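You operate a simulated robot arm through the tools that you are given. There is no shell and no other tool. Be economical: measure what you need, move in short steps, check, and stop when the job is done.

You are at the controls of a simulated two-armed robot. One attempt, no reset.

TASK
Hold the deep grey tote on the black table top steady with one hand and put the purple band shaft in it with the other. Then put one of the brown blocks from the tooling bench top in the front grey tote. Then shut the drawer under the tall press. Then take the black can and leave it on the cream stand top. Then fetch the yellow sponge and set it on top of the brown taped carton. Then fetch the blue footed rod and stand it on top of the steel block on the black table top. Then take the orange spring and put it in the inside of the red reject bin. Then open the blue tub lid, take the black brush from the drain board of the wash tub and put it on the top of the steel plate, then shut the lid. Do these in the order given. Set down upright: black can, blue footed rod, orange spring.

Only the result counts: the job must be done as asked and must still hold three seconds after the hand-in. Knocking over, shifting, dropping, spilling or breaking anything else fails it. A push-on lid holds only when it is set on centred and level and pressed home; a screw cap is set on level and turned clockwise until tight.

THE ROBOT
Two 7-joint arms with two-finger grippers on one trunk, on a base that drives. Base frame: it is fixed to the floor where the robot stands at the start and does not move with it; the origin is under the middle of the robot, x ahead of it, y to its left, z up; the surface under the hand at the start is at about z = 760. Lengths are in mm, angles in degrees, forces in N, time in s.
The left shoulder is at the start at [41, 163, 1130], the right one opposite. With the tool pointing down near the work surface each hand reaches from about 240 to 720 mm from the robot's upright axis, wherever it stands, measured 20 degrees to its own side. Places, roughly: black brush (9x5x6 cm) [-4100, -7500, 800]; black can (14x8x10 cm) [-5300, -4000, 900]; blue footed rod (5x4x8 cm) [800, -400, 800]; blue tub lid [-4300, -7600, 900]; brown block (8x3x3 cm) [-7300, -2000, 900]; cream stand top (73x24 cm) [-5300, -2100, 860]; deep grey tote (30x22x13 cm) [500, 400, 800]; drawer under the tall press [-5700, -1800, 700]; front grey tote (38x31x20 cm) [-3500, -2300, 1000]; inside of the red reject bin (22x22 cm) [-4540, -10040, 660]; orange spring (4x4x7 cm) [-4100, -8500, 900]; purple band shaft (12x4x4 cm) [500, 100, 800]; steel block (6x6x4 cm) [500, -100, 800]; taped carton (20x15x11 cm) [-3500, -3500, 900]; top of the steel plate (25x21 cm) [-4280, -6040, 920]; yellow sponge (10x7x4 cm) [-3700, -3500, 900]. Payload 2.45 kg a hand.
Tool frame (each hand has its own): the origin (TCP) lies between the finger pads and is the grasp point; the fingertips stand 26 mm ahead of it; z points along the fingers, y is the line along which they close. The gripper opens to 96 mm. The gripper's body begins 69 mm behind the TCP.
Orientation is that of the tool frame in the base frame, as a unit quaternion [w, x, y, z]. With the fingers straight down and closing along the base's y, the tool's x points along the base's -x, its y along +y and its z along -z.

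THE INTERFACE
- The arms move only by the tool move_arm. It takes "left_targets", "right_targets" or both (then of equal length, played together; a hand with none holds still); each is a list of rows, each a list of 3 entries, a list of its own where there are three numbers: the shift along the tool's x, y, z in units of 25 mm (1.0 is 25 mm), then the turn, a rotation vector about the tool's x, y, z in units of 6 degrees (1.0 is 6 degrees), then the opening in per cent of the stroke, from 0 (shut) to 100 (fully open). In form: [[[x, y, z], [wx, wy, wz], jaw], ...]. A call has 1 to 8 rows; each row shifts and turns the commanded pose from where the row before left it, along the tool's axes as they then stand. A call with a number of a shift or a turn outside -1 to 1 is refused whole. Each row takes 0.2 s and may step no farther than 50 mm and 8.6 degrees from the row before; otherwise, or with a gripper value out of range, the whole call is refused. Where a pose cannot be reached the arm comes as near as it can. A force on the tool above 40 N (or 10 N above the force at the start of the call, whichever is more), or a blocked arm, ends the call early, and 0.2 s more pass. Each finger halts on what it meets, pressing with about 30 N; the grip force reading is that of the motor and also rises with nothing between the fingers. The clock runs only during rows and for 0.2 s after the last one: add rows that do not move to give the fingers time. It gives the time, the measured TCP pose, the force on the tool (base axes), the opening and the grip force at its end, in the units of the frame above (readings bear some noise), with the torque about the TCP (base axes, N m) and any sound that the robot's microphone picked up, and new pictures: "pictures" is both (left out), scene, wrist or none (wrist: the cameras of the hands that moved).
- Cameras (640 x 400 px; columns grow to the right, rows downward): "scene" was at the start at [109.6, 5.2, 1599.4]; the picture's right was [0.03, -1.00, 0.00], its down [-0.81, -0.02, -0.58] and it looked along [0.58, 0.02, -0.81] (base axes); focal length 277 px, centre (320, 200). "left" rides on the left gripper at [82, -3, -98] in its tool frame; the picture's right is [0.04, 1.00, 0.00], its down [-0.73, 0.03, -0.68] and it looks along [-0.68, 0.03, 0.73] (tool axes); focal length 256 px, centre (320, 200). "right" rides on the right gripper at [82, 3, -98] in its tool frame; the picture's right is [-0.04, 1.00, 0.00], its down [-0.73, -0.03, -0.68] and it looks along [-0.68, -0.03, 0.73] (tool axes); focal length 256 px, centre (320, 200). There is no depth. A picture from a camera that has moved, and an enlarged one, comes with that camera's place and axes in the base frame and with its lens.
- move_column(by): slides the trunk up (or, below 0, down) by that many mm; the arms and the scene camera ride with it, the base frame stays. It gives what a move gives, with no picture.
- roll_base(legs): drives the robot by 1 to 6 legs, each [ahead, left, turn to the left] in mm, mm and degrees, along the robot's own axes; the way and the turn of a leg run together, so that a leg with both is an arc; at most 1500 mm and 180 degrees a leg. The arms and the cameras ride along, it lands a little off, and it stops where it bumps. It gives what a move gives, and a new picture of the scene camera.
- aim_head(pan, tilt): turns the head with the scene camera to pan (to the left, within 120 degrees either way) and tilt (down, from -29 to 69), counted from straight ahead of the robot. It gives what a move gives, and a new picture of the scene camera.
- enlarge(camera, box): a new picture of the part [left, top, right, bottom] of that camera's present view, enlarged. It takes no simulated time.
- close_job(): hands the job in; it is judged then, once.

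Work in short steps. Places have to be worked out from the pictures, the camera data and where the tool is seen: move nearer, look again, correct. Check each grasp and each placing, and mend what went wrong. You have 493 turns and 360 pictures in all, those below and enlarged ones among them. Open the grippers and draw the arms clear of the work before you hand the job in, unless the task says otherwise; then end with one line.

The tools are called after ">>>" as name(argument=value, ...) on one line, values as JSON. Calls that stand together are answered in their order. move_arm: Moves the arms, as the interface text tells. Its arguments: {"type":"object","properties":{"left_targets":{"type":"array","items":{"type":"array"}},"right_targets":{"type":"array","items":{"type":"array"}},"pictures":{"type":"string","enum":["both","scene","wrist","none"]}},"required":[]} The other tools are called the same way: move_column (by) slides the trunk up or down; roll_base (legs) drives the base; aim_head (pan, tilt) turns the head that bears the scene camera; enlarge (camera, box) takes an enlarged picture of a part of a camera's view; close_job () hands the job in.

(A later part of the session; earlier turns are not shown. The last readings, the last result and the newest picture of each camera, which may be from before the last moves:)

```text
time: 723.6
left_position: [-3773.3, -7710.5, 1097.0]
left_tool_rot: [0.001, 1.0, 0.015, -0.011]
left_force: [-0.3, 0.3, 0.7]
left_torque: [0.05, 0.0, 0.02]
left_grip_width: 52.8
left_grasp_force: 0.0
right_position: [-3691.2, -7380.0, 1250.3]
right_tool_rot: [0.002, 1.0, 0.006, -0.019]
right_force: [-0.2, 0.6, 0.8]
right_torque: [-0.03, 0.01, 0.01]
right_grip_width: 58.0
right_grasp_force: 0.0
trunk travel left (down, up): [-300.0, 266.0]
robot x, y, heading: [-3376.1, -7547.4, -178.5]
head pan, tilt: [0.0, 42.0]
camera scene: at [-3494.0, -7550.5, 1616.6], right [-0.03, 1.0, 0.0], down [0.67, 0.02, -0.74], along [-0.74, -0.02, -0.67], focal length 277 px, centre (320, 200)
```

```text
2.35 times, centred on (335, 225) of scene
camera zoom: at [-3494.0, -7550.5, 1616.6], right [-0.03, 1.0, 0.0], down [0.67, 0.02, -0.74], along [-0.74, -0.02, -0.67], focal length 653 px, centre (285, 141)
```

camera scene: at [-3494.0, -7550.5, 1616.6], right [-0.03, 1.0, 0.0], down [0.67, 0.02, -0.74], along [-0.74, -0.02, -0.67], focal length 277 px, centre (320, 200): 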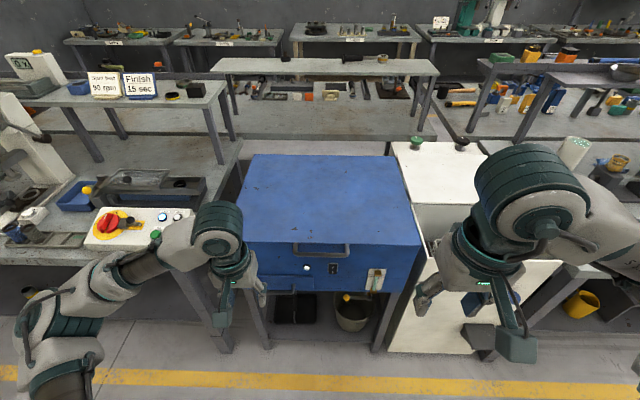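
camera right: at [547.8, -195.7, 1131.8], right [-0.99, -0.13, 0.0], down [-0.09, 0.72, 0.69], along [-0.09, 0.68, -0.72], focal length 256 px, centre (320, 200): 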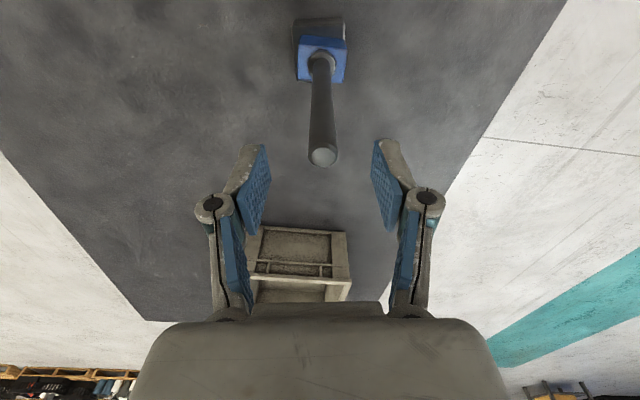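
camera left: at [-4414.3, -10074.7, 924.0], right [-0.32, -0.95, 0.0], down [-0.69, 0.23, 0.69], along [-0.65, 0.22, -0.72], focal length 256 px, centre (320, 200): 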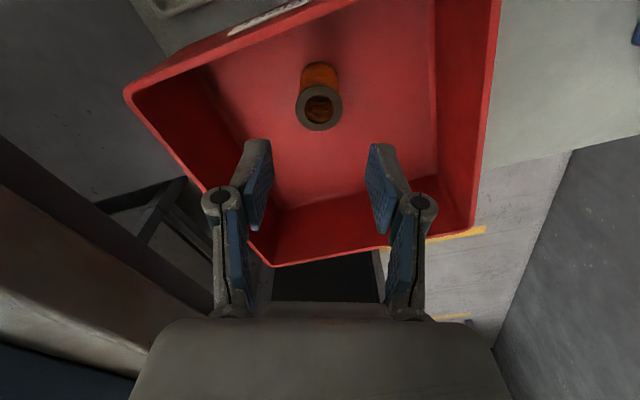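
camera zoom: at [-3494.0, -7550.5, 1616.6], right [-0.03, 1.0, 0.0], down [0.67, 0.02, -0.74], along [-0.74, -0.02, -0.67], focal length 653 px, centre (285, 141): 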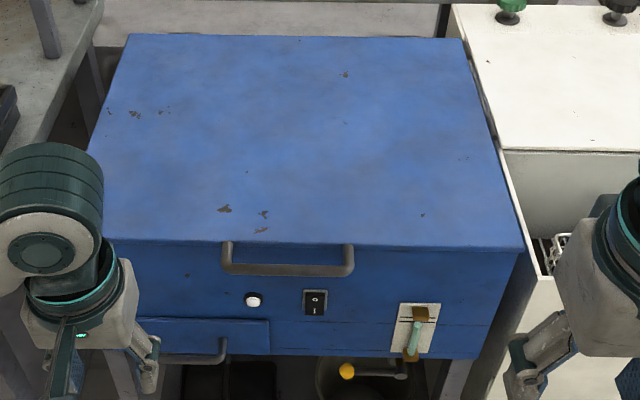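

The lid has a U-bar handle at its front edge, about (−4047, −7561, 880). Plan: left hand turned 90° grips the bar and swings the lid up. First I tuck the right hand aside and turn the left.

>>> move_arm(left_targets=[[[0, 0, 0], [0, 0.1, -1], 80], [[0, 0, 0], [0, 0, -1], 80], [[0, 0, 0], [0, 0, -1], 80], [[0, 0, 0], [0, 0, -1], 80], [[0, 0, 0], [0, 0, -1], 80], [[0, 0, 0], [0, 0, -1], 80], [[0, 0, 0], [0, 0, -1], 80], [[0, 0, 0], [0, 0, -1], 80]], right_targets=[[[0.5, -0.5, 0], [0, 0.3, 0], 60], [[0.5, -0.5, 0], [0, 0, 0], 60], [[0.5, -0.5, 0], [0, 0, 0], 60], [[0.5, -0.5, 0], [0, 0, 0], 60], [[0, -0.5, 0], [0, 0, 0], 60], [[0, -0.5, 0], [0, 0, 0], 60], [[0, -0.5, 0], [0, 0, 0], 60], [[0, -0.5, 0], [0, 0, 0], 60]], pictures="none")

>>> move_arm(left_targets=[[[0, 0, 0], [0, 0, -1], 80], [[0, 0, 0], [0, 0, -1], 80], [[0, 0, 0], [0, 0, -1], 80], [[0, 0, 0], [0, 0, -1], 80], [[0, 0, 0], [0, 0, -1], 80], [[0, 0, 0], [0, 0, -1], 80], [[0, 0, 0], [0, 0, -1], 80]], pictures="none")

>>> roll_base(legs=[[0, 0, -10.9], [405, 0, 0], [0, 0, 9.4]])

```text
time: 725.4
left_position: [-3775.1, -7708.7, 1096.4]
left_tool_rot: [-0.002, 0.907, 0.421, -0.004]
left_force: [0.0, 0.8, -0.3]
left_torque: [0.01, 0.0, 0.01]
left_grip_width: 76.8
left_grasp_force: 0.0
right_position: [-3643.6, -7276.9, 1249.7]
right_tool_rot: [0.003, 1.0, 0.007, -0.003]
right_force: [-0.1, -0.1, 0.0]
right_torque: [-0.04, 0.01, 0.02]
right_grip_width: 57.6
right_grasp_force: 0.0
trunk travel left (down, up): [-300.0, 266.0]
robot x, y, heading: [-3377.7, -7552.8, -178.5]
head pan, tilt: [0.0, 42.0]
```

```text
time: 727.0
left_position: [-3775.5, -7708.7, 1097.5]
left_tool_rot: [-0.004, 0.696, 0.718, -0.004]
left_force: [0.3, -0.5, 0.1]
left_torque: [0.02, 0.01, 0.05]
left_grip_width: 76.6
left_grasp_force: 0.0
right_position: [-3643.8, -7277.8, 1249.7]
right_tool_rot: [0.003, 1.0, 0.006, -0.003]
right_force: [-0.4, 0.1, -0.4]
right_torque: [0.0, 0.0, -0.01]
right_grip_width: 57.8
right_grasp_force: 0.1
trunk travel left (down, up): [-300.0, 266.0]
robot x, y, heading: [-3380.5, -7548.0, -178.4]
head pan, tilt: [0.0, 42.0]
```

```text
time: 730.9
left_position: [-4178.6, -7638.0, 1096.2]
left_tool_rot: [-0.004, 0.704, 0.71, -0.002]
left_force: [-0.2, 0.1, -0.2]
left_torque: [-0.04, -0.02, -0.01]
left_grip_width: 76.7
left_grasp_force: 0.1
right_position: [-4040.3, -7207.0, 1249.1]
right_tool_rot: [0.002, 1.0, -0.004, -0.002]
right_force: [-0.9, 0.1, -0.5]
right_torque: [-0.03, -0.04, 0.0]
right_grip_width: 57.7
right_grasp_force: 0.1
trunk travel left (down, up): [-300.0, 266.0]
robot x, y, heading: [-3775.7, -7479.0, -179.7]
head pan, tilt: [0.0, 42.0]
camera scene: at [-3895.4, -7486.7, 1616.9], right [0.0, 1.0, 0.0], down [0.67, 0.01, -0.74], along [-0.74, 0.0, -0.67], focal length 277 px, centre (320, 200)
```

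scene: 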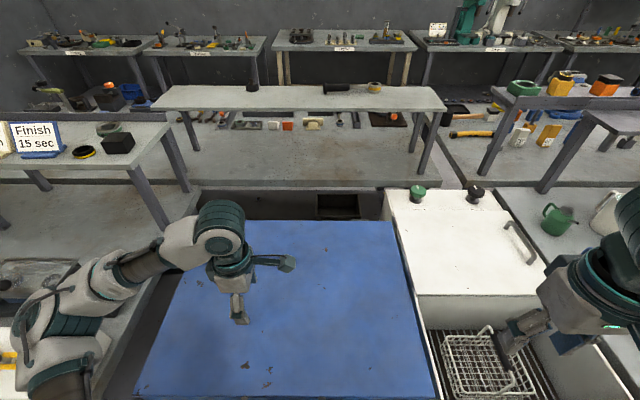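

The lid hinges at its back (x≈−4545, z≈932). The handle is below view, so I'll tilt the head down.

>>> aim_head(pan=0, tilt=66)

```text
time: 731.8
left_position: [-4174.6, -7636.0, 1098.2]
left_tool_rot: [-0.004, 0.704, 0.71, -0.004]
left_force: [0.8, 0.1, 0.4]
left_torque: [0.01, -0.02, -0.01]
left_grip_width: 76.7
left_grasp_force: 0.0
right_position: [-4035.7, -7207.1, 1251.9]
right_tool_rot: [0.002, 1.0, -0.004, -0.005]
right_force: [0.2, -0.3, 1.0]
right_torque: [0.01, 0.0, 0.01]
right_grip_width: 57.5
right_grasp_force: 0.1
trunk travel left (down, up): [-300.0, 266.0]
robot x, y, heading: [-3776.1, -7480.6, -179.7]
head pan, tilt: [0.0, 66.0]
camera scene: at [-3868.2, -7486.4, 1586.9], right [0.0, 1.0, 0.0], down [0.91, 0.01, -0.41], along [-0.41, 0.0, -0.91], focal length 277 px, centre (320, 200)
```

scene: 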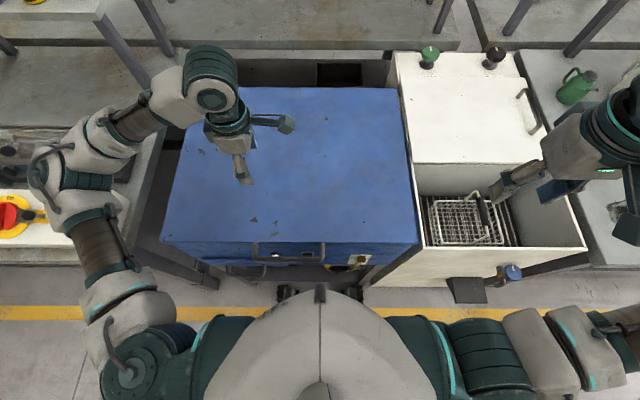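

The lid front edge is at about x −4049, z 930, with the bar at about (−4017, z 915), y −7652..−7476. I'm too close for gripping it, so I'll back up 100 mm and bring the left hand above the bar.

>>> roll_base(legs=[[-105, 0, 0]])

>>> move_arm(left_targets=[[[0.45, 0.45, 0.3], [0, 0, 0], 60], [[0.45, 0.45, 0.5], [0, 0, 0], 50], [[0.45, 0.45, 0.5], [0, 0, 0], 40], [[0, 0.45, 0.6], [0, 0, 0], 31], [[0, 0.45, 0.8], [0, 0, 0], 31], [[0, 0, 0.5], [0, 0, 0], 31], [[0, 0, 0], [0, 0, 0], 31]], pictures="wrist")

```text
time: 733.0
left_position: [-4072.0, -7631.0, 1098.2]
left_tool_rot: [-0.004, 0.704, 0.71, -0.005]
left_force: [0.4, -0.2, -0.6]
left_torque: [-0.03, 0.01, 0.01]
left_grip_width: 76.7
left_grasp_force: 0.0
right_position: [-3931.4, -7201.7, 1249.9]
right_tool_rot: [0.004, 1.0, -0.005, -0.005]
right_force: [0.2, 0.7, -0.5]
right_torque: [0.02, -0.01, 0.01]
right_grip_width: 57.4
right_grasp_force: 0.0
trunk travel left (down, up): [-300.0, 266.0]
robot x, y, heading: [-3674.4, -7480.8, -179.7]
head pan, tilt: [0.0, 66.0]
camera scene: at [-3766.3, -7478.5, 1586.2], right [0.0, 1.0, 0.0], down [0.92, 0.0, -0.4], along [-0.4, 0.0, -0.92], focal length 277 px, centre (320, 200)
```

scene: 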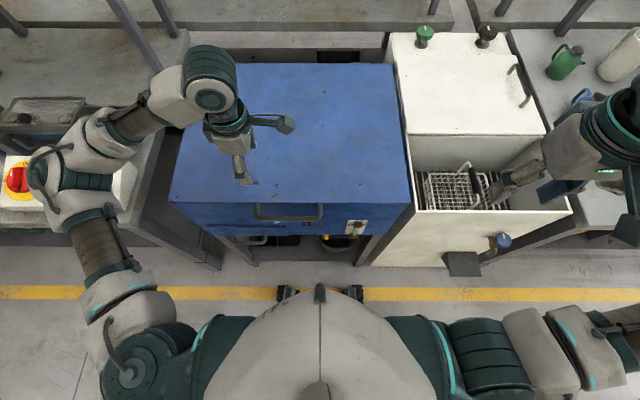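

```text
time: 734.6
left_position: [-4013.1, -7600.2, 1018.9]
left_tool_rot: [-0.004, 0.705, 0.709, -0.006]
left_force: [0.0, 0.4, -0.1]
left_torque: [-0.01, 0.02, 0.03]
left_grip_width: 29.9
left_grasp_force: 0.0
right_position: [-3927.7, -7202.3, 1251.2]
right_tool_rot: [0.003, 1.0, -0.005, -0.005]
right_force: [-0.1, -0.1, 0.9]
right_torque: [-0.01, 0.0, 0.0]
right_grip_width: 57.6
right_grasp_force: 0.0
trunk travel left (down, up): [-300.0, 266.0]
robot x, y, heading: [-3672.7, -7479.9, -179.8]
head pan, tilt: [0.0, 66.0]
camera left: at [-4015.1, -7517.0, 1118.0], right [1.0, 0.05, -0.01], down [0.04, -0.73, 0.68], along [0.02, -0.68, -0.73], focal length 256 px, centre (320, 200)
```

left: 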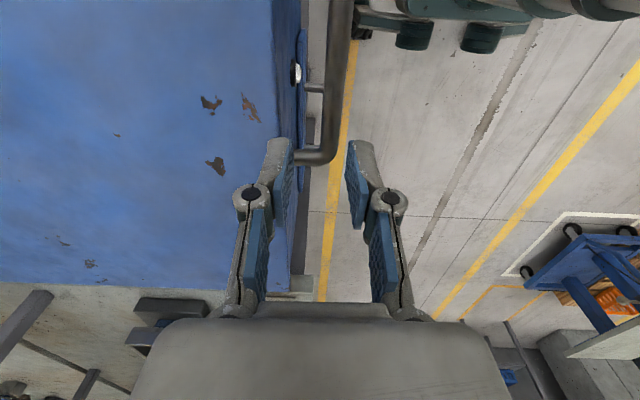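

The bar is at x≈−4008, about 39 mm in front of the lid edge and about 20 mm thick. I'll align and lower astride it.

>>> move_arm(left_targets=[[[0.3, 0.18, 0], [0, 0.05, 0], 36], [[0, 0, 0.9], [0, 0, 0], 36], [[0, 0, 0.9], [0, 0, 0], 36], [[0, 0, 0.9], [0, 0, 0], 36], [[0, 0, 0.7], [0, 0, 0], 36], [[0, 0, 0], [0, 0, 0], 36]], pictures="wrist")

```text
time: 736.0
left_position: [-4010.2, -7589.4, 932.9]
left_tool_rot: [-0.006, 0.705, 0.709, -0.003]
left_force: [0.5, 0.2, -0.2]
left_torque: [0.02, 0.02, 0.0]
left_grip_width: 34.6
left_grasp_force: 0.2
right_position: [-3928.6, -7201.9, 1250.7]
right_tool_rot: [0.005, 1.0, -0.005, -0.005]
right_force: [0.5, -0.3, -0.1]
right_torque: [0.01, 0.01, 0.0]
right_grip_width: 57.7
right_grasp_force: 0.1
trunk travel left (down, up): [-300.0, 266.0]
robot x, y, heading: [-3673.1, -7484.1, -180.0]
head pan, tilt: [0.0, 66.0]
camera left: at [-4012.0, -7508.9, 1032.4], right [1.0, 0.05, -0.01], down [0.04, -0.74, 0.68], along [0.02, -0.68, -0.74], focal length 256 px, centre (320, 200)
```

left: 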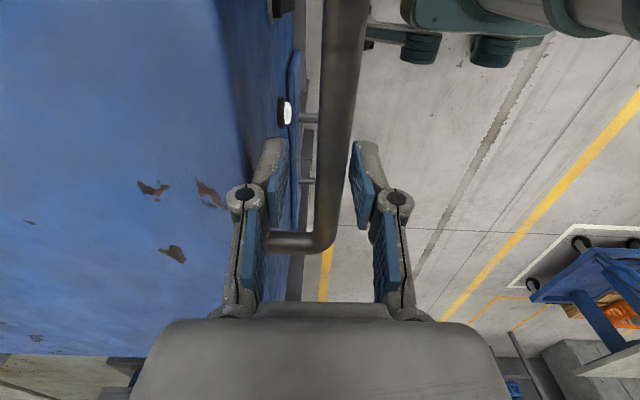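

The bar lies between the fingers, slightly toward +x. Shift 5 mm, lower 10 mm and close.

>>> move_arm(left_targets=[[[0, 0.2, 0], [0, 0, 0], 36], [[0, 0, 0.4], [0, 0, 0], 36], [[0, 0, 0], [0, 0, 0], 15], [[0, 0, 0], [0, 0, 0], 0], [[0, 0, 0], [0, 0, 0], 0]], pictures="wrist")

```text
time: 737.2
left_position: [-4006.1, -7588.2, 922.1]
left_tool_rot: [-0.006, 0.705, 0.709, -0.004]
left_force: [0.1, 3.6, -3.6]
left_torque: [-0.22, 0.0, -0.5]
left_grip_width: 13.1
left_grasp_force: 40.0
right_position: [-3927.9, -7202.5, 1250.3]
right_tool_rot: [0.004, 1.0, -0.005, -0.005]
right_force: [-0.5, 0.1, -1.0]
right_torque: [0.0, -0.03, -0.02]
right_grip_width: 57.5
right_grasp_force: 0.0
trunk travel left (down, up): [-300.0, 266.0]
robot x, y, heading: [-3674.7, -7479.8, -179.9]
head pan, tilt: [0.0, 66.0]
camera left: at [-4007.0, -7508.3, 1022.1], right [1.0, 0.05, -0.01], down [0.04, -0.74, 0.68], along [0.02, -0.68, -0.74], focal length 256 px, centre (320, 200)
```

left: 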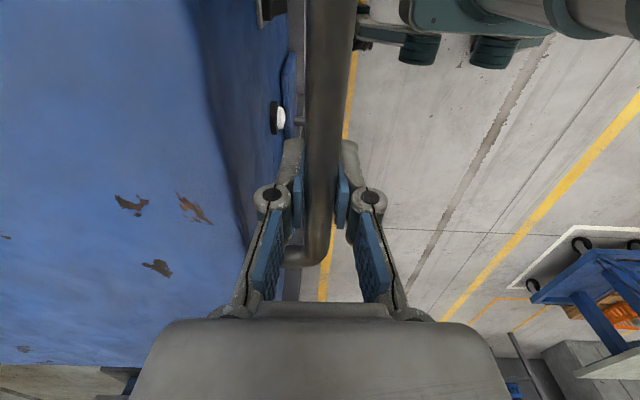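

Handle gripped. I'll start lifting along the arc gently and watch the force.

>>> move_arm(left_targets=[[[0, 0, -0.4], [0, 0, 0], 0], [[0, -0.02, -0.6], [0, 0, 0], 0], [[0, -0.05, -0.88], [0, 0, 0], 0], [[0, 0, 0], [0, 0, 0], 0]], pictures="scene")

```text
time: 738.2
left_position: [-4008.2, -7589.6, 969.1]
left_tool_rot: [-0.008, 0.704, 0.71, -0.002]
left_force: [-12.0, 7.7, -3.3]
left_torque: [0.5, -0.04, -0.45]
left_grip_width: 13.4
left_grasp_force: 40.2
right_position: [-3929.6, -7200.6, 1250.9]
right_tool_rot: [0.004, 1.0, -0.005, -0.005]
right_force: [0.8, 0.0, 0.1]
right_torque: [0.01, -0.01, 0.02]
right_grip_width: 57.7
right_grasp_force: 0.0
trunk travel left (down, up): [-300.0, 266.0]
robot x, y, heading: [-3670.5, -7480.0, -179.9]
head pan, tilt: [0.0, 66.0]
camera scene: at [-3768.4, -7476.1, 1586.1], right [0.0, 1.0, 0.0], down [0.92, 0.0, -0.4], along [-0.4, 0.0, -0.92], focal length 277 px, centre (320, 200)
```

scene: 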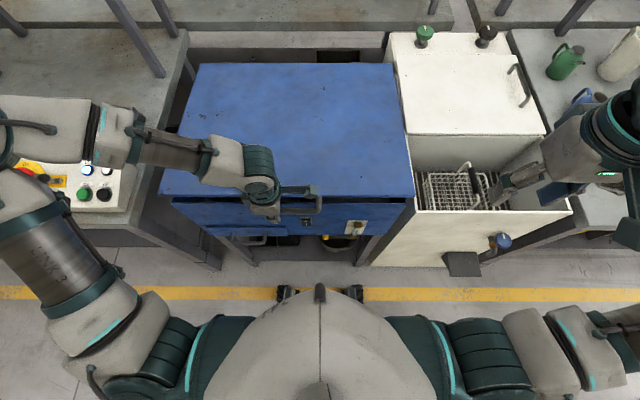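

The lid is lifting easily. I'll continue along the arc, pulling slightly more toward −x.

>>> move_arm(left_targets=[[[0, -0.2, -0.94], [0, 0, 0], 0], [[0, -0.2, -0.93], [0, 0, 0], 0], [[0, -0.22, -0.92], [0, 0, 0], 0], [[0, -0.25, -0.91], [0, 0, 0], 0], [[0, -0.28, -0.9], [0, 0, 0], 0], [[0, -0.32, -0.89], [0, 0, 0], 0], [[0, -0.36, -0.87], [0, 0, 0], 0], [[0, 0, 0], [0, 0, 0], 0]], pictures="none")

```text
time: 740.0
left_position: [-4046.8, -7589.5, 1133.0]
left_tool_rot: [-0.007, 0.705, 0.709, -0.004]
left_force: [14.8, 4.8, 6.0]
left_torque: [0.29, 0.0, -0.45]
left_grip_width: 13.1
left_grasp_force: 39.8
right_position: [-3925.3, -7201.8, 1251.5]
right_tool_rot: [0.003, 1.0, -0.005, -0.005]
right_force: [0.2, 0.3, 0.0]
right_torque: [0.0, 0.02, 0.03]
right_grip_width: 57.7
right_grasp_force: 0.1
trunk travel left (down, up): [-300.0, 266.0]
robot x, y, heading: [-3677.1, -7481.2, -179.9]
head pan, tilt: [0.0, 66.0]
```

At about 23°. Continue along the arc.

>>> move_arm(left_targets=[[[0, 0, -0.52], [0, 0, 0], 0], [[0, -0.4, -0.84], [0, 0, 0], 0], [[0, -0.44, -0.82], [0, 0, 0], 0], [[0, -0.48, -0.8], [0, 0, 0], 0], [[0, -0.52, -0.78], [0, 0, 0], 0], [[0, -0.56, -0.76], [0, 0, 0], 0], [[0, -0.59, -0.74], [0, 0, 0], 0], [[0, 0, 0], [0, 0, 0], 0]], pictures="scene")

```text
time: 741.8
left_position: [-4126.0, -7590.0, 1263.4]
left_tool_rot: [-0.006, 0.705, 0.709, -0.006]
left_force: [-6.7, 9.3, -6.2]
left_torque: [-0.2, -0.01, -0.38]
left_grip_width: 13.3
left_grasp_force: 39.4
right_position: [-3929.3, -7199.9, 1249.6]
right_tool_rot: [0.005, 1.0, -0.006, -0.005]
right_force: [0.5, -0.1, 0.0]
right_torque: [0.02, 0.03, 0.01]
right_grip_width: 57.6
right_grasp_force: 0.1
trunk travel left (down, up): [-300.0, 266.0]
robot x, y, heading: [-3677.1, -7479.0, -179.9]
head pan, tilt: [0.0, 66.0]
camera scene: at [-3768.9, -7474.2, 1586.0], right [0.0, 1.0, 0.0], down [0.92, 0.0, -0.4], along [-0.4, -0.01, -0.92], focal length 277 px, centre (320, 200)
```

scene: 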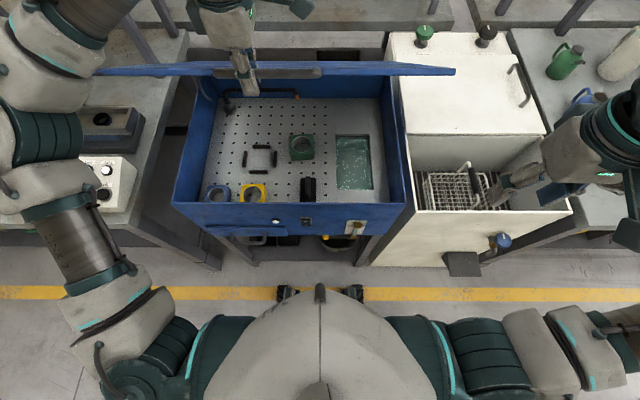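

The tub is opening and I can see the brush inside near the front. Continue to about 60°.

>>> move_arm(left_targets=[[[0, -0.62, -0.7], [0, 0, 0], 0], [[0, -0.65, -0.68], [0, 0, 0], 0], [[0, -0.68, -0.65], [0, 0, 0], 0], [[0, -0.7, -0.62], [0, 0, 0], 0], [[0, -0.74, -0.59], [0, 0, 0], 0], [[0, -0.76, -0.56], [0, 0, 0], 0], [[0, -0.78, -0.52], [0, 0, 0], 0], [[0, -0.8, -0.49], [0, 0, 0], 0]], pictures="none")

```text
time: 743.6
left_position: [-4196.9, -7591.1, 1339.9]
left_tool_rot: [-0.007, 0.706, 0.708, -0.005]
left_force: [-0.4, 7.1, 1.0]
left_torque: [-0.8, 0.06, -0.42]
left_grip_width: 13.3
left_grasp_force: 39.9
left hand out of reach, approached as far as the arm can: row 5, 6, 7, 8
right_position: [-3926.7, -7200.4, 1251.4]
right_tool_rot: [0.005, 1.0, -0.006, -0.005]
right_force: [-0.4, -0.5, 0.1]
right_torque: [-0.01, 0.03, 0.01]
right_grip_width: 57.9
right_grasp_force: 0.1
trunk travel left (down, up): [-300.0, 266.0]
robot x, y, heading: [-3675.8, -7484.4, -179.8]
head pan, tilt: [0.0, 66.0]
```

Reach limit at about 51°. The forces are near zero, so the lid may hold by itself. I'll open the fingers slightly to test, keeping them around the bar.

>>> move_arm(left_targets=[[[0, 0, 0], [0, 0, 0], 18], [[0, 0, 0], [0, 0, 0], 25], [[0, 0, 0], [0, 0, 0], 25], [[0, 0, 0], [0, 0, 0], 25]], pictures="wrist")

```text
time: 744.6
left_position: [-4198.4, -7591.9, 1337.5]
left_tool_rot: [-0.006, 0.704, 0.71, -0.004]
left_force: [-0.4, 0.0, -0.9]
left_torque: [0.05, 0.0, -0.01]
left_grip_width: 24.1
left_grasp_force: 0.1
right_position: [-3928.4, -7200.8, 1249.2]
right_tool_rot: [0.003, 1.0, -0.005, -0.005]
right_force: [0.4, -0.8, -0.1]
right_torque: [0.03, 0.0, -0.01]
right_grip_width: 57.4
right_grasp_force: 0.1
trunk travel left (down, up): [-300.0, 266.0]
robot x, y, heading: [-3671.2, -7483.6, -179.7]
head pan, tilt: [0.0, 66.0]
camera left: at [-4199.4, -7510.4, 1437.2], right [1.0, 0.05, -0.02], down [0.05, -0.74, 0.68], along [0.02, -0.68, -0.74], focal length 256 px, centre (320, 200)
```

left: 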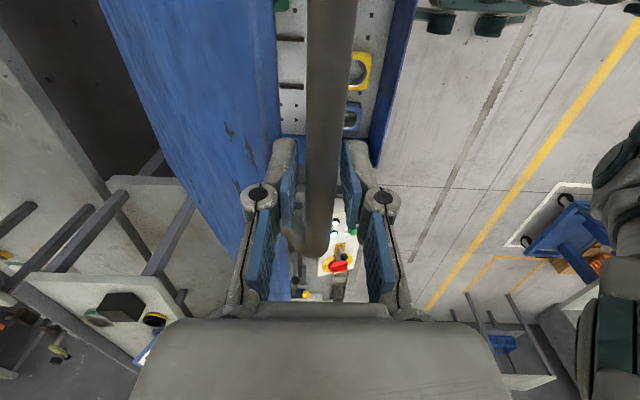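

The lid stays by itself. I'll raise the column 80 mm to lift the hand straight off the bar and verify.

>>> move_arm(left_targets=[[[0, 0, 0], [0, 0, 0], 36], [[0, 0, 0], [0, 0, 0], 36]], pictures="none")

>>> move_column(by=100)

>>> aim_head(pan=0, tilt=60)

```text
time: 745.2
left_position: [-4196.7, -7593.2, 1339.1]
left_tool_rot: [-0.007, 0.705, 0.71, -0.004]
left_force: [-0.2, 0.8, 0.1]
left_torque: [0.02, 0.01, -0.01]
left_grip_width: 34.4
left_grasp_force: 0.1
right_position: [-3927.4, -7202.7, 1250.0]
right_tool_rot: [0.003, 1.0, -0.005, -0.006]
right_force: [0.0, -0.4, -0.5]
right_torque: [0.01, -0.01, -0.03]
right_grip_width: 57.7
right_grasp_force: 0.1
trunk travel left (down, up): [-300.0, 266.0]
robot x, y, heading: [-3674.0, -7480.5, -180.1]
head pan, tilt: [0.0, 66.0]
```

```text
time: 746.5
left_position: [-4197.0, -7592.8, 1436.1]
left_tool_rot: [-0.006, 0.705, 0.709, -0.004]
left_force: [-1.1, -1.2, 0.2]
left_torque: [0.03, 0.02, -0.02]
left_grip_width: 34.4
left_grasp_force: 0.1
right_position: [-3928.3, -7201.3, 1351.0]
right_tool_rot: [0.003, 1.0, -0.006, -0.005]
right_force: [-0.7, 0.0, 0.7]
right_torque: [0.04, -0.02, -0.03]
right_grip_width: 57.9
right_grasp_force: 0.1
trunk travel left (down, up): [-400.0, 166.0]
robot x, y, heading: [-3668.3, -7483.9, -179.8]
head pan, tilt: [0.0, 66.0]
```

```text
time: 747.2
left_position: [-4198.3, -7592.1, 1437.2]
left_tool_rot: [-0.006, 0.704, 0.71, -0.004]
left_force: [-0.2, -0.4, 0.1]
left_torque: [0.01, 0.01, 0.03]
left_grip_width: 34.4
left_grasp_force: 0.1
right_position: [-3927.7, -7201.1, 1350.6]
right_tool_rot: [0.004, 1.0, -0.006, -0.006]
right_force: [0.1, -0.6, 0.5]
right_torque: [-0.04, 0.0, -0.03]
right_grip_width: 57.3
right_grasp_force: 0.0
trunk travel left (down, up): [-400.0, 166.0]
robot x, y, heading: [-3676.0, -7481.1, -180.0]
head pan, tilt: [0.0, 60.0]
camera scene: at [-3736.8, -7478.0, 1693.0], right [0.0, 1.0, 0.0], down [0.87, 0.0, -0.5], along [-0.5, 0.0, -0.87], focal length 277 px, centre (320, 200)
```

scene: 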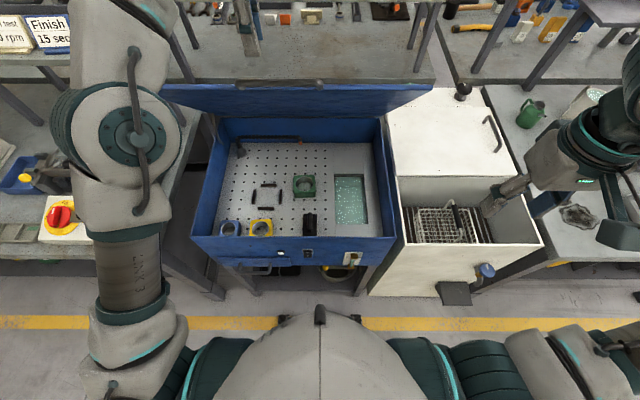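

The lid holds open. Now locating the brush precisely.

>>> enlarge(camera="scene", box=[210, 160, 400, 260])

```text
3.37 times, centred on (305, 210) of scene
camera zoom: at [-3736.8, -7478.0, 1693.0], right [0.0, 1.0, 0.0], down [0.87, 0.0, -0.5], along [-0.5, 0.0, -0.87], focal length 934 px, centre (370, 166)
```

zoom: 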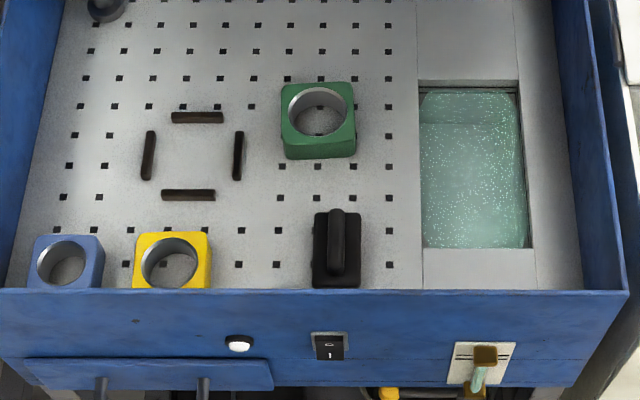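

The brush (48 mm wide, handle on top) is centred near (−4133, −7511), top ≈ z 855. I'll clear the left hand back and outward, and bring the right hand toward the tub.

>>> move_arm(left_targets=[[[-0.3, 1, 0], [0, 0, 0], 36], [[-0.6, 1, 0], [0, 0, 0], 36], [[-1, 1, 0], [0, 0, 0], 36], [[-1, 1, 0], [0, 0, 0], 36], [[-1, 1, 0], [0, 0, 0], 36], [[-1, 1, 0], [0, 0, 0], 36], [[-1, 1, 0], [0, 0, 0], 36], [[-1, 1, 0], [0, 0, 0], 36]], right_targets=[[[0, 0, 0], [0, 0, 0], 60], [[0, 0, 0], [0, 0, 0], 60], [[-0.3, 0.8, 0.3], [0, 0, 0], 60], [[-0.3, 0.8, 0.3], [0, 0, 0], 60], [[-0.3, 0.8, 0.3], [0, 0, 0], 60], [[-0.3, 0.8, 0.3], [0, 0, 0], 60], [[-0.3, 0.8, 0.3], [0, 0, 0], 60], [[-0.3, 0.8, 0.3], [0, 0, 0], 60]], pictures="none")

>>> move_arm(right_targets=[[[-0.5, 0.95, 0.9], [0, 0, 0], 60], [[-0.5, 0.95, 0.9], [0, 0, 0], 60], [[-0.5, 0.95, 0.9], [0, 0, 0], 60], [[-0.5, 0.95, 0.9], [0, 0, 0], 60], [[-0.5, 0.95, 0.9], [0, 0, 0], 60], [[-0.5, 0.95, 0.9], [0, 0, 0], 60], [[-0.5, 0.95, 0.9], [0, 0, 0], 60], [[-0.5, 0.9, 0.9], [0, 0, 0], 60]], pictures="wrist")

```text
time: 749.0
left_position: [-3995.8, -7771.3, 1431.5]
left_tool_rot: [-0.008, 0.706, 0.708, -0.003]
left_force: [-0.6, 0.5, 0.3]
left_torque: [0.07, 0.0, 0.04]
left_grip_width: 34.6
left_grasp_force: 0.1
right_position: [-3973.1, -7329.0, 1309.1]
right_tool_rot: [0.002, 1.0, -0.005, -0.006]
right_force: [0.7, -0.1, 0.5]
right_torque: [0.02, 0.0, -0.01]
right_grip_width: 57.5
right_grasp_force: 0.0
trunk travel left (down, up): [-400.0, 166.0]
robot x, y, heading: [-3676.6, -7478.5, -179.7]
head pan, tilt: [0.0, 60.0]
```

```text
time: 750.8
left_position: [-3997.8, -7769.6, 1430.7]
left_tool_rot: [-0.008, 0.705, 0.709, -0.002]
left_force: [-0.7, 0.4, 0.7]
left_torque: [0.0, 0.02, -0.03]
left_grip_width: 34.7
left_grasp_force: 0.1
right_position: [-4078.5, -7515.7, 1130.8]
right_tool_rot: [0.002, 1.0, -0.005, -0.006]
right_force: [0.6, 0.0, -0.1]
right_torque: [0.01, 0.0, -0.02]
right_grip_width: 57.8
right_grasp_force: 0.1
trunk travel left (down, up): [-400.0, 166.0]
robot x, y, heading: [-3677.9, -7483.2, -179.9]
head pan, tilt: [0.0, 60.0]
camera right: at [-3996.8, -7519.4, 1227.0], right [-0.05, -1.0, 0.0], down [-0.73, 0.04, 0.69], along [-0.69, 0.03, -0.73], focal length 256 px, centre (320, 200)
```

right: 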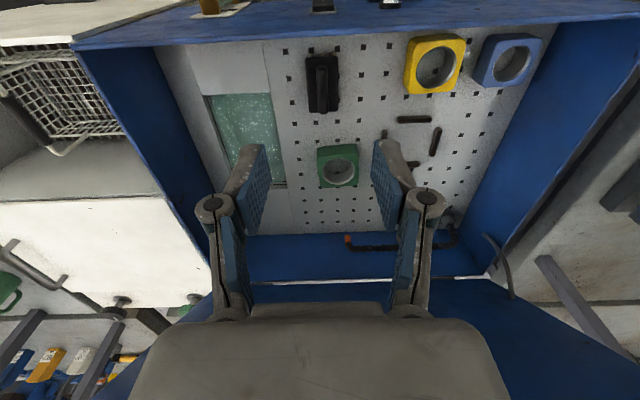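

The brush handle spans x −4152..−4098 at y≈−7518. I'll lower above it to z≈905 and recheck.

>>> move_arm(right_targets=[[[-0.9, 0.03, 0.9], [0, 0, 0], 50], [[-0.9, 0.03, 1], [0, 0, 0], 45], [[-0.75, 0.03, 1], [0, 0, 0], 45], [[0, 0, 1], [0, 0, 0], 45], [[0, 0, 1], [0, 0, 0], 45], [[0, 0, 1], [0, 0, 0], 45], [[0, 0, 1], [0, 0, 0], 45], [[0, 0, 1], [0, 0, 0], 45]], pictures="none")

>>> move_arm(right_targets=[[[0, 0, 0.6], [0, 0, 0], 45], [[0, 0, 0.5], [0, 0, 0], 45], [[0, 0, 0], [0, 0, 0], 45]], pictures="both")

```text
time: 752.6
left_position: [-3998.4, -7767.9, 1431.6]
left_tool_rot: [-0.007, 0.704, 0.71, -0.003]
left_force: [0.4, -0.1, 0.4]
left_torque: [0.0, -0.02, -0.03]
left_grip_width: 34.5
left_grasp_force: 0.1
right_position: [-4143.7, -7516.6, 932.1]
right_tool_rot: [0.002, 1.0, -0.004, -0.004]
right_force: [-0.1, 0.2, -0.1]
right_torque: [0.0, -0.01, -0.01]
right_grip_width: 43.3
right_grasp_force: 0.0
trunk travel left (down, up): [-400.0, 166.0]
robot x, y, heading: [-3675.0, -7482.7, -179.7]
head pan, tilt: [0.0, 60.0]
```

```text
time: 753.4
left_position: [-3997.8, -7766.1, 1432.5]
left_tool_rot: [-0.008, 0.704, 0.71, -0.004]
left_force: [0.8, 0.2, 0.5]
left_torque: [0.01, 0.0, 0.0]
left_grip_width: 34.5
left_grasp_force: 0.1
right_position: [-4144.2, -7515.1, 904.8]
right_tool_rot: [0.002, 1.0, -0.006, -0.005]
right_force: [-0.8, 0.9, -0.3]
right_torque: [-0.01, 0.01, -0.02]
right_grip_width: 43.0
right_grasp_force: 0.0
trunk travel left (down, up): [-400.0, 166.0]
robot x, y, heading: [-3676.3, -7483.0, -179.5]
head pan, tilt: [0.0, 60.0]
camera scene: at [-3736.7, -7484.3, 1693.1], right [0.0, 1.0, 0.0], down [0.87, 0.0, -0.5], along [-0.5, 0.0, -0.87], focal length 277 px, centre (320, 200)
camera right: at [-4062.4, -7520.2, 1001.5], right [-0.05, -1.0, 0.01], down [-0.73, 0.04, 0.69], along [-0.69, 0.03, -0.73], focal length 256 px, centre (320, 200)
```

scene: 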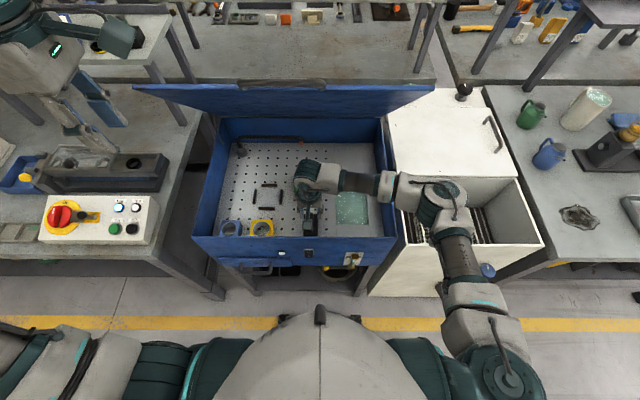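
right: 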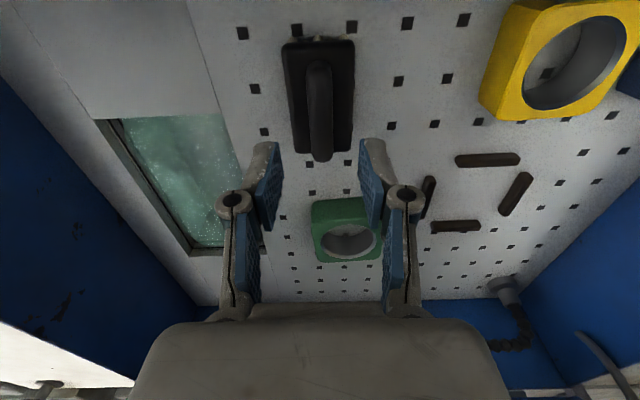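

Centred on the handle. I'll widen the jaw so it also clears the base, lower to about 850 and close.

>>> move_arm(right_targets=[[[0, 0.05, 0.5], [0, 0, 0], 66], [[0, 0, 0.6], [0, 0, 0], 66], [[0, 0, 0.6], [0, 0, 0], 66], [[0, 0, 0.4], [0, 0, 0], 66], [[0, 0, 0], [0, 0, 0], 66]], pictures="wrist")

```text
time: 754.6
left_position: [-3997.2, -7767.4, 1432.1]
left_tool_rot: [-0.006, 0.705, 0.71, -0.003]
left_force: [0.1, 0.5, -0.2]
left_torque: [0.03, -0.02, 0.02]
left_grip_width: 34.6
left_grasp_force: 0.1
right_position: [-4145.1, -7517.6, 853.0]
right_tool_rot: [0.003, 1.0, -0.005, -0.006]
right_force: [-0.3, 0.7, -1.0]
right_torque: [0.02, 0.01, 0.03]
right_grip_width: 63.2
right_grasp_force: 0.0
trunk travel left (down, up): [-400.0, 166.0]
robot x, y, heading: [-3678.2, -7479.9, -180.0]
head pan, tilt: [0.0, 60.0]
camera right: at [-4062.7, -7521.7, 949.4], right [-0.05, -1.0, 0.01], down [-0.73, 0.04, 0.69], along [-0.69, 0.03, -0.73], focal length 256 px, centre (320, 200)
```

right: 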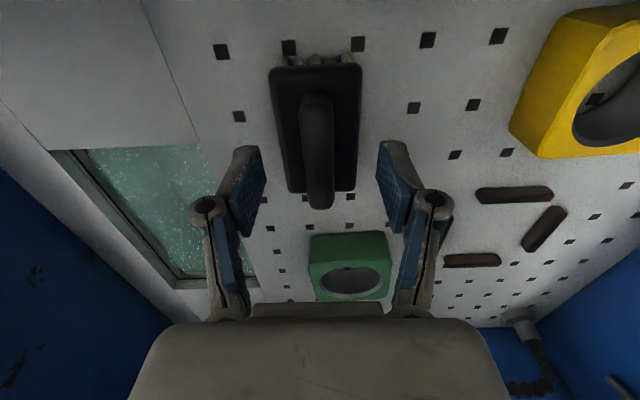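

Tips are just above the base top with about 25 mm of handle between the pads. Closing.

>>> move_arm(right_targets=[[[0, 0, 0], [0, 0, 0], 40], [[0, 0, 0], [0, 0, 0], 20], [[0, 0, 0], [0, 0, 0], 0], [[0, 0, 0], [0, 0, 0], 0], [[0, 0, 0], [0, 0, 0], 0]], pictures="wrist")

```text
time: 755.8
left_position: [-3997.5, -7767.8, 1432.2]
left_tool_rot: [-0.007, 0.705, 0.709, -0.003]
left_force: [0.2, -0.9, -0.3]
left_torque: [0.01, 0.03, 0.03]
left_grip_width: 34.6
left_grasp_force: 0.1
right_position: [-4144.3, -7517.6, 853.1]
right_tool_rot: [0.002, 1.0, -0.005, -0.005]
right_force: [0.4, -0.3, -0.4]
right_torque: [0.02, 0.01, -0.03]
right_grip_width: 16.3
right_grasp_force: 29.8
trunk travel left (down, up): [-400.0, 166.0]
robot x, y, heading: [-3673.1, -7484.3, -179.6]
head pan, tilt: [0.0, 60.0]
camera right: at [-4062.8, -7521.7, 949.5], right [-0.05, -1.0, 0.01], down [-0.73, 0.04, 0.69], along [-0.69, 0.03, -0.73], focal length 256 px, centre (320, 200)
```

right: 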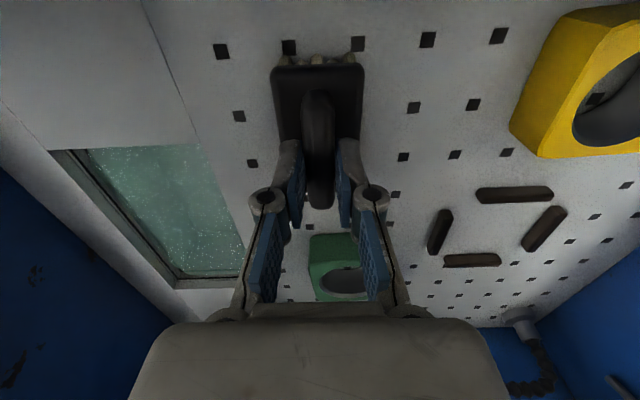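

Handle gripped at 16 mm. I'll lift straight to clear the rim, then draw back toward me before going higher (to stay clear of the lid).

>>> move_arm(right_targets=[[[0, 0, -0.4], [0, 0, 0], 0], [[0, 0, -0.8], [0, 0, 0], 0], [[0, 0, -1], [0, 0, 0], 0], [[0, 0, -1], [0, 0, 0], 0], [[0, 0, -1], [0, 0, 0], 0], [[0, 0, -1], [0, 0, 0], 0], [[0, 0, -0.8], [0, 0, 0], 0], [[0, 0, 0], [0, 0, 0], 0]], pictures="wrist")

>>> move_arm(right_targets=[[[1, -0.4, -0.2], [0, 0, 0], 0], [[1, -0.4, -0.2], [0, 0, 0], 0], [[1, -0.4, -0.4], [0, 0, 0], 0], [[1, -0.4, -0.4], [0, 0, 0], 0], [[1, -0.4, -0.4], [0, 0, 0], 0], [[0.5, -0.4, -0.4], [0, 0, 0], 0]], pictures="none")

```text
time: 757.6
left_position: [-3998.3, -7767.8, 1432.7]
left_tool_rot: [-0.007, 0.705, 0.71, -0.002]
left_force: [0.3, -0.3, -0.1]
left_torque: [0.0, 0.02, 0.01]
left_grip_width: 34.7
left_grasp_force: 0.0
right_position: [-4143.3, -7514.7, 1002.7]
right_tool_rot: [0.003, 1.0, -0.005, -0.005]
right_force: [-0.6, -0.6, -0.4]
right_torque: [0.0, 0.02, 0.02]
right_grip_width: 16.6
right_grasp_force: 30.0
trunk travel left (down, up): [-400.0, 166.0]
robot x, y, heading: [-3674.1, -7481.6, -179.8]
head pan, tilt: [0.0, 60.0]
camera right: at [-4061.5, -7519.7, 1099.7], right [-0.05, -1.0, 0.01], down [-0.73, 0.04, 0.69], along [-0.69, 0.03, -0.73], focal length 256 px, centre (320, 200)
```

right: 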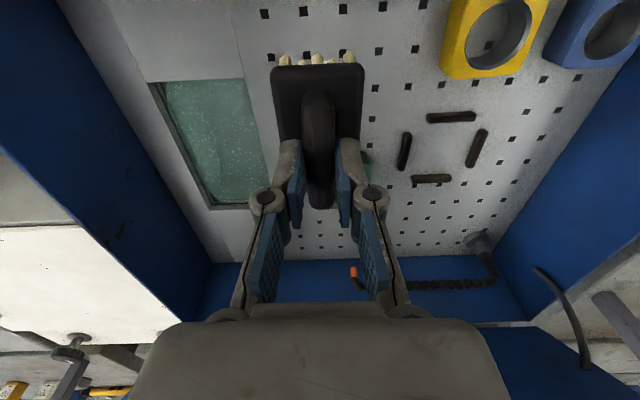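

```text
time: 759.0
left_position: [-3996.9, -7768.6, 1432.1]
left_tool_rot: [-0.007, 0.705, 0.709, -0.003]
left_force: [0.2, -0.2, 0.4]
left_torque: [-0.02, -0.03, 0.01]
left_grip_width: 34.6
left_grasp_force: 0.0
right_position: [-4003.8, -7458.0, 1050.1]
right_tool_rot: [0.003, 1.0, -0.006, -0.005]
right_force: [-0.4, -0.1, -0.3]
right_torque: [0.04, -0.02, -0.03]
right_grip_width: 16.2
right_grasp_force: 30.1
trunk travel left (down, up): [-400.0, 166.0]
robot x, y, heading: [-3675.7, -7480.2, -179.6]
head pan, tilt: [0.0, 60.0]
```

Brush secured. I'll back off, lower the trunk again (raising the right hand to compensate), and drive to the steel plate's position.

>>> roll_base(legs=[[-380, 0, 0]])

>>> move_arm(right_targets=[[[0, -0.8, -1], [0, 0, 0], 0], [[0, -0.8, -1], [0, 0, 0], 0], [[0, -0.8, -1], [0, 0, 0], 0], [[0, -0.8, -1], [0, 0, 0], 0], [[0, -0.8, -1], [0, 0, 0], 0]], left_targets=[[[0, 0, 1], [0, 0, 0], 36], [[0, 0, 1], [0, 0, 0], 36], [[0, 0, 1], [0, 0, 0], 36], [[0, 0, 1], [0, 0, 0], 36], [[0, 0, 1], [0, 0, 0], 36]], pictures="none")

>>> move_column(by=-100)

>>> roll_base(legs=[[0, 0, -90], [720, 0, 0], [720, 0, 0], [0, 0, 90]])

>>> aim_head(pan=0, tilt=40)

```text
time: 761.4
left_position: [-3626.0, -7764.8, 1431.7]
left_tool_rot: [-0.007, 0.708, 0.706, -0.004]
left_force: [0.4, 0.0, 0.0]
left_torque: [-0.01, 0.01, -0.01]
left_grip_width: 35.0
left_grasp_force: 0.1
right_position: [-3628.9, -7455.3, 1048.2]
right_tool_rot: [0.002, 1.0, -0.01, -0.005]
right_force: [-0.1, 0.4, -0.5]
right_torque: [0.0, 0.0, 0.03]
right_grip_width: 16.3
right_grasp_force: 29.9
trunk travel left (down, up): [-400.0, 166.0]
robot x, y, heading: [-3294.6, -7482.6, 179.6]
head pan, tilt: [0.0, 60.0]
camera scene: at [-3362.2, -7484.4, 1692.9], right [0.01, 1.0, 0.0], down [0.87, 0.0, -0.5], along [-0.5, 0.0, -0.87], focal length 277 px, centre (320, 200)
```

scene: 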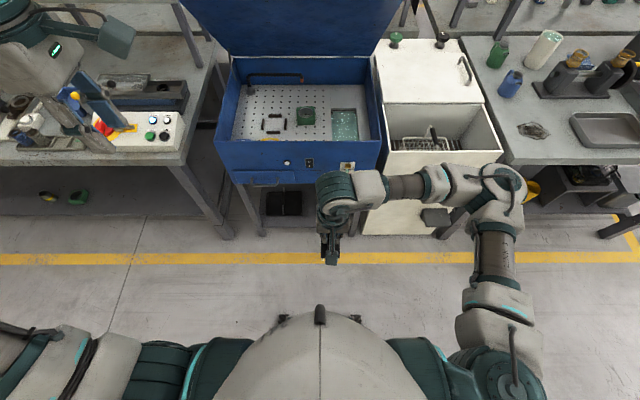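

```text
time: 762.6
left_position: [-3622.0, -7763.4, 1309.8]
left_tool_rot: [-0.009, 0.707, 0.707, -0.004]
left_force: [-0.1, -0.8, 0.3]
left_torque: [-0.02, 0.0, -0.02]
left_grip_width: 34.5
left_grasp_force: 0.1
right_position: [-3620.2, -7352.8, 1173.0]
right_tool_rot: [0.002, 1.0, -0.009, -0.006]
right_force: [0.1, 0.4, -1.1]
right_torque: [0.0, -0.01, -0.03]
right_grip_width: 16.2
right_grasp_force: 30.3
trunk travel left (down, up): [-400.0, 166.0]
robot x, y, heading: [-3297.8, -7483.4, 179.6]
head pan, tilt: [0.0, 60.0]
```

```text
time: 763.9
left_position: [-3622.4, -7763.8, 1208.3]
left_tool_rot: [-0.009, 0.708, 0.706, -0.006]
left_force: [-0.7, 0.4, 0.5]
left_torque: [0.02, 0.05, -0.01]
left_grip_width: 34.4
left_grasp_force: 0.0
right_position: [-3619.9, -7354.4, 1074.3]
right_tool_rot: [0.003, 1.0, -0.009, -0.008]
right_force: [0.4, 0.9, -0.8]
right_torque: [0.02, -0.01, -0.01]
right_grip_width: 16.2
right_grasp_force: 30.3
trunk travel left (down, up): [-300.0, 266.0]
robot x, y, heading: [-3298.7, -7482.2, 179.8]
head pan, tilt: [0.0, 60.0]
```

```text
time: 779.0
left_position: [-3623.0, -6337.8, 1208.9]
left_tool_rot: [-0.007, 0.697, 0.717, -0.004]
left_force: [-0.2, -0.2, -0.7]
left_torque: [-0.03, -0.01, -0.02]
left_grip_width: 34.4
left_grasp_force: 0.1
right_position: [-3634.7, -5927.6, 1074.5]
right_tool_rot: [0.003, 1.0, 0.007, -0.007]
right_force: [0.1, -0.4, -2.2]
right_torque: [-0.01, 0.0, -0.03]
right_grip_width: 16.5
right_grasp_force: 29.7
trunk travel left (down, up): [-300.0, 266.0]
robot x, y, heading: [-3308.6, -6044.6, -178.6]
head pan, tilt: [0.0, 60.0]
camera scene: at [-3407.0, -6048.4, 1592.9], right [-0.03, 1.0, 0.0], down [0.87, 0.02, -0.5], along [-0.5, -0.01, -0.87], focal length 277 px, centre (320, 200)
```

scene: 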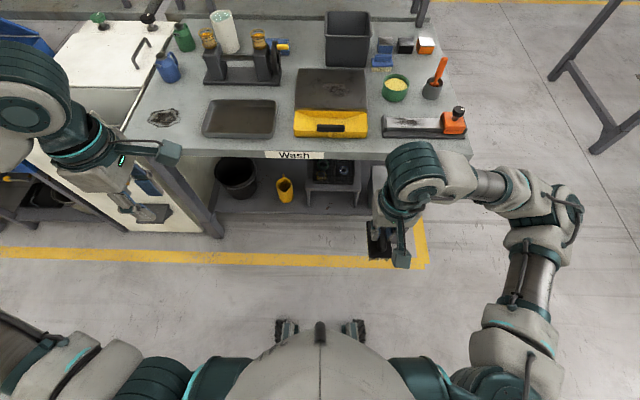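

```text
time: 779.8
left_position: [-3621.0, -6336.3, 1210.7]
left_tool_rot: [-0.01, 0.696, 0.718, -0.005]
left_force: [-0.8, 0.4, 0.4]
left_torque: [-0.03, -0.01, 0.0]
left_grip_width: 34.5
left_grasp_force: 0.1
right_position: [-3634.2, -5928.4, 1075.1]
right_tool_rot: [0.003, 1.0, 0.007, -0.009]
right_force: [-0.8, -0.4, -1.3]
right_torque: [-0.02, 0.02, -0.02]
right_grip_width: 16.6
right_grasp_force: 29.9
trunk travel left (down, up): [-300.0, 266.0]
robot x, y, heading: [-3309.2, -6043.7, -178.5]
head pan, tilt: [0.0, 40.0]
camera scene: at [-3425.2, -6048.9, 1619.5], right [-0.03, 1.0, 0.0], down [0.65, 0.02, -0.76], along [-0.76, -0.02, -0.65], focal length 277 px, centre (320, 200)
```

scene: 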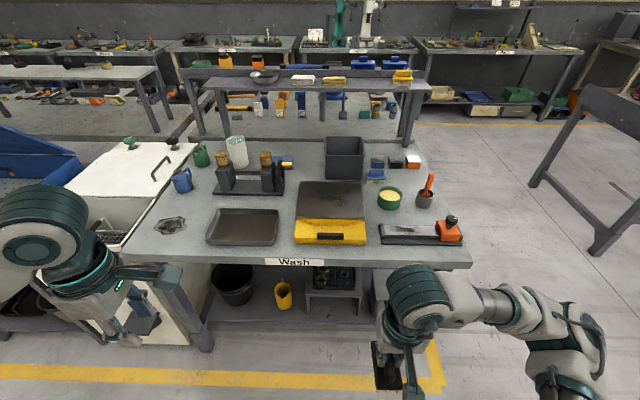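

The steel plate's top spans about x −4360..−4134, y −6157..−5895 at z≈915. I'll drive up to it and extend the brush over its middle.

>>> roll_base(legs=[[370, 0, -1.5]])

>>> move_arm(right_targets=[[[-1, 0.45, 0], [0, 0.1, 0], 0], [[-1, 0.45, 0], [0, 0, 0], 0], [[-1, 0.45, 0], [0, 0, 0], 0], [[-1, 0.45, 0], [0, 0, 0], 0], [[-1, 0.45, 0], [0, 0, 0], 0], [[-1, 0.45, 0], [0, 0, 0], 0], [[-1, 0.45, 0], [0, 0, 0], 0], [[-1, 0.45, 0], [0, 0, 0], 0]], pictures="both")

```text
time: 782.2
left_position: [-4002.4, -6333.9, 1209.4]
left_tool_rot: [-0.009, 0.705, 0.709, -0.005]
left_force: [-0.3, -0.2, -0.1]
left_torque: [0.05, 0.0, -0.01]
left_grip_width: 34.8
left_grasp_force: 0.1
right_position: [-4004.2, -5924.1, 1075.1]
right_tool_rot: [0.003, 1.0, -0.007, -0.008]
right_force: [0.0, 0.1, -1.2]
right_torque: [-0.02, -0.03, -0.01]
right_grip_width: 16.4
right_grasp_force: 30.0
trunk travel left (down, up): [-300.0, 266.0]
robot x, y, heading: [-3681.8, -6051.6, -179.9]
head pan, tilt: [0.0, 40.0]
camera scene: at [-3799.3, -6051.9, 1619.7], right [0.0, 1.0, 0.0], down [0.64, 0.0, -0.76], along [-0.76, 0.0, -0.65], focal length 277 px, centre (320, 200)
```

scene: 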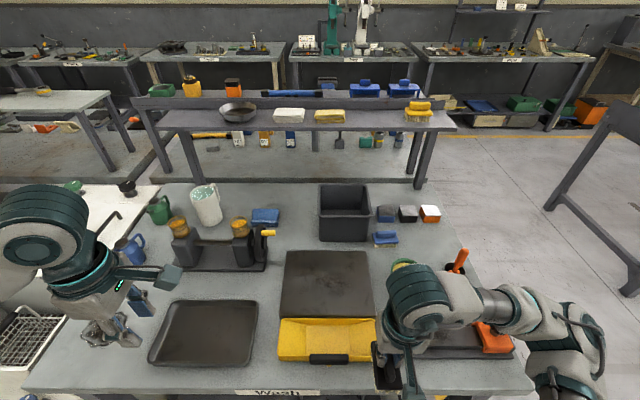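

```text
time: 784.0
left_position: [-4001.2, -6334.3, 1209.7]
left_tool_rot: [-0.009, 0.705, 0.709, -0.006]
left_force: [0.7, 0.3, 0.1]
left_torque: [0.03, 0.01, 0.02]
left_grip_width: 34.8
left_grasp_force: 0.0
right_position: [-4204.8, -6012.1, 1077.1]
right_tool_rot: [0.002, 1.0, -0.006, -0.004]
right_force: [-0.1, -0.1, -1.1]
right_torque: [-0.02, 0.0, 0.0]
right_grip_width: 16.4
right_grasp_force: 30.0
trunk travel left (down, up): [-300.0, 266.0]
robot x, y, heading: [-3680.2, -6048.6, -179.9]
head pan, tilt: [0.0, 40.0]
camera scene: at [-3802.0, -6054.0, 1619.4], right [0.0, 1.0, 0.0], down [0.65, 0.0, -0.76], along [-0.76, 0.0, -0.65], focal length 277 px, centre (320, 200)
camera right: at [-4123.3, -6016.6, 1175.7], right [-0.05, -1.0, 0.0], down [-0.73, 0.04, 0.68], along [-0.68, 0.03, -0.73], focal length 256 px, centre (320, 200)
```

scene: 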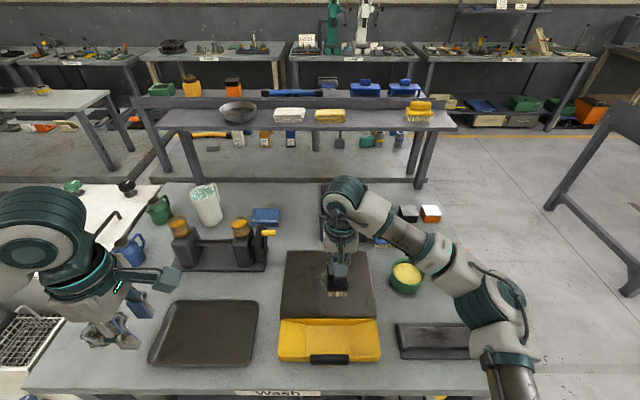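
right: 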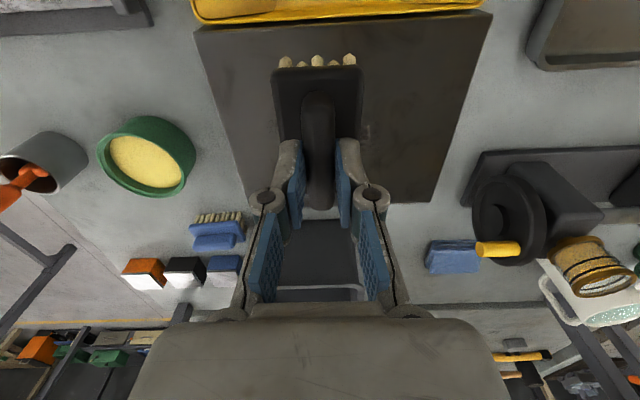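

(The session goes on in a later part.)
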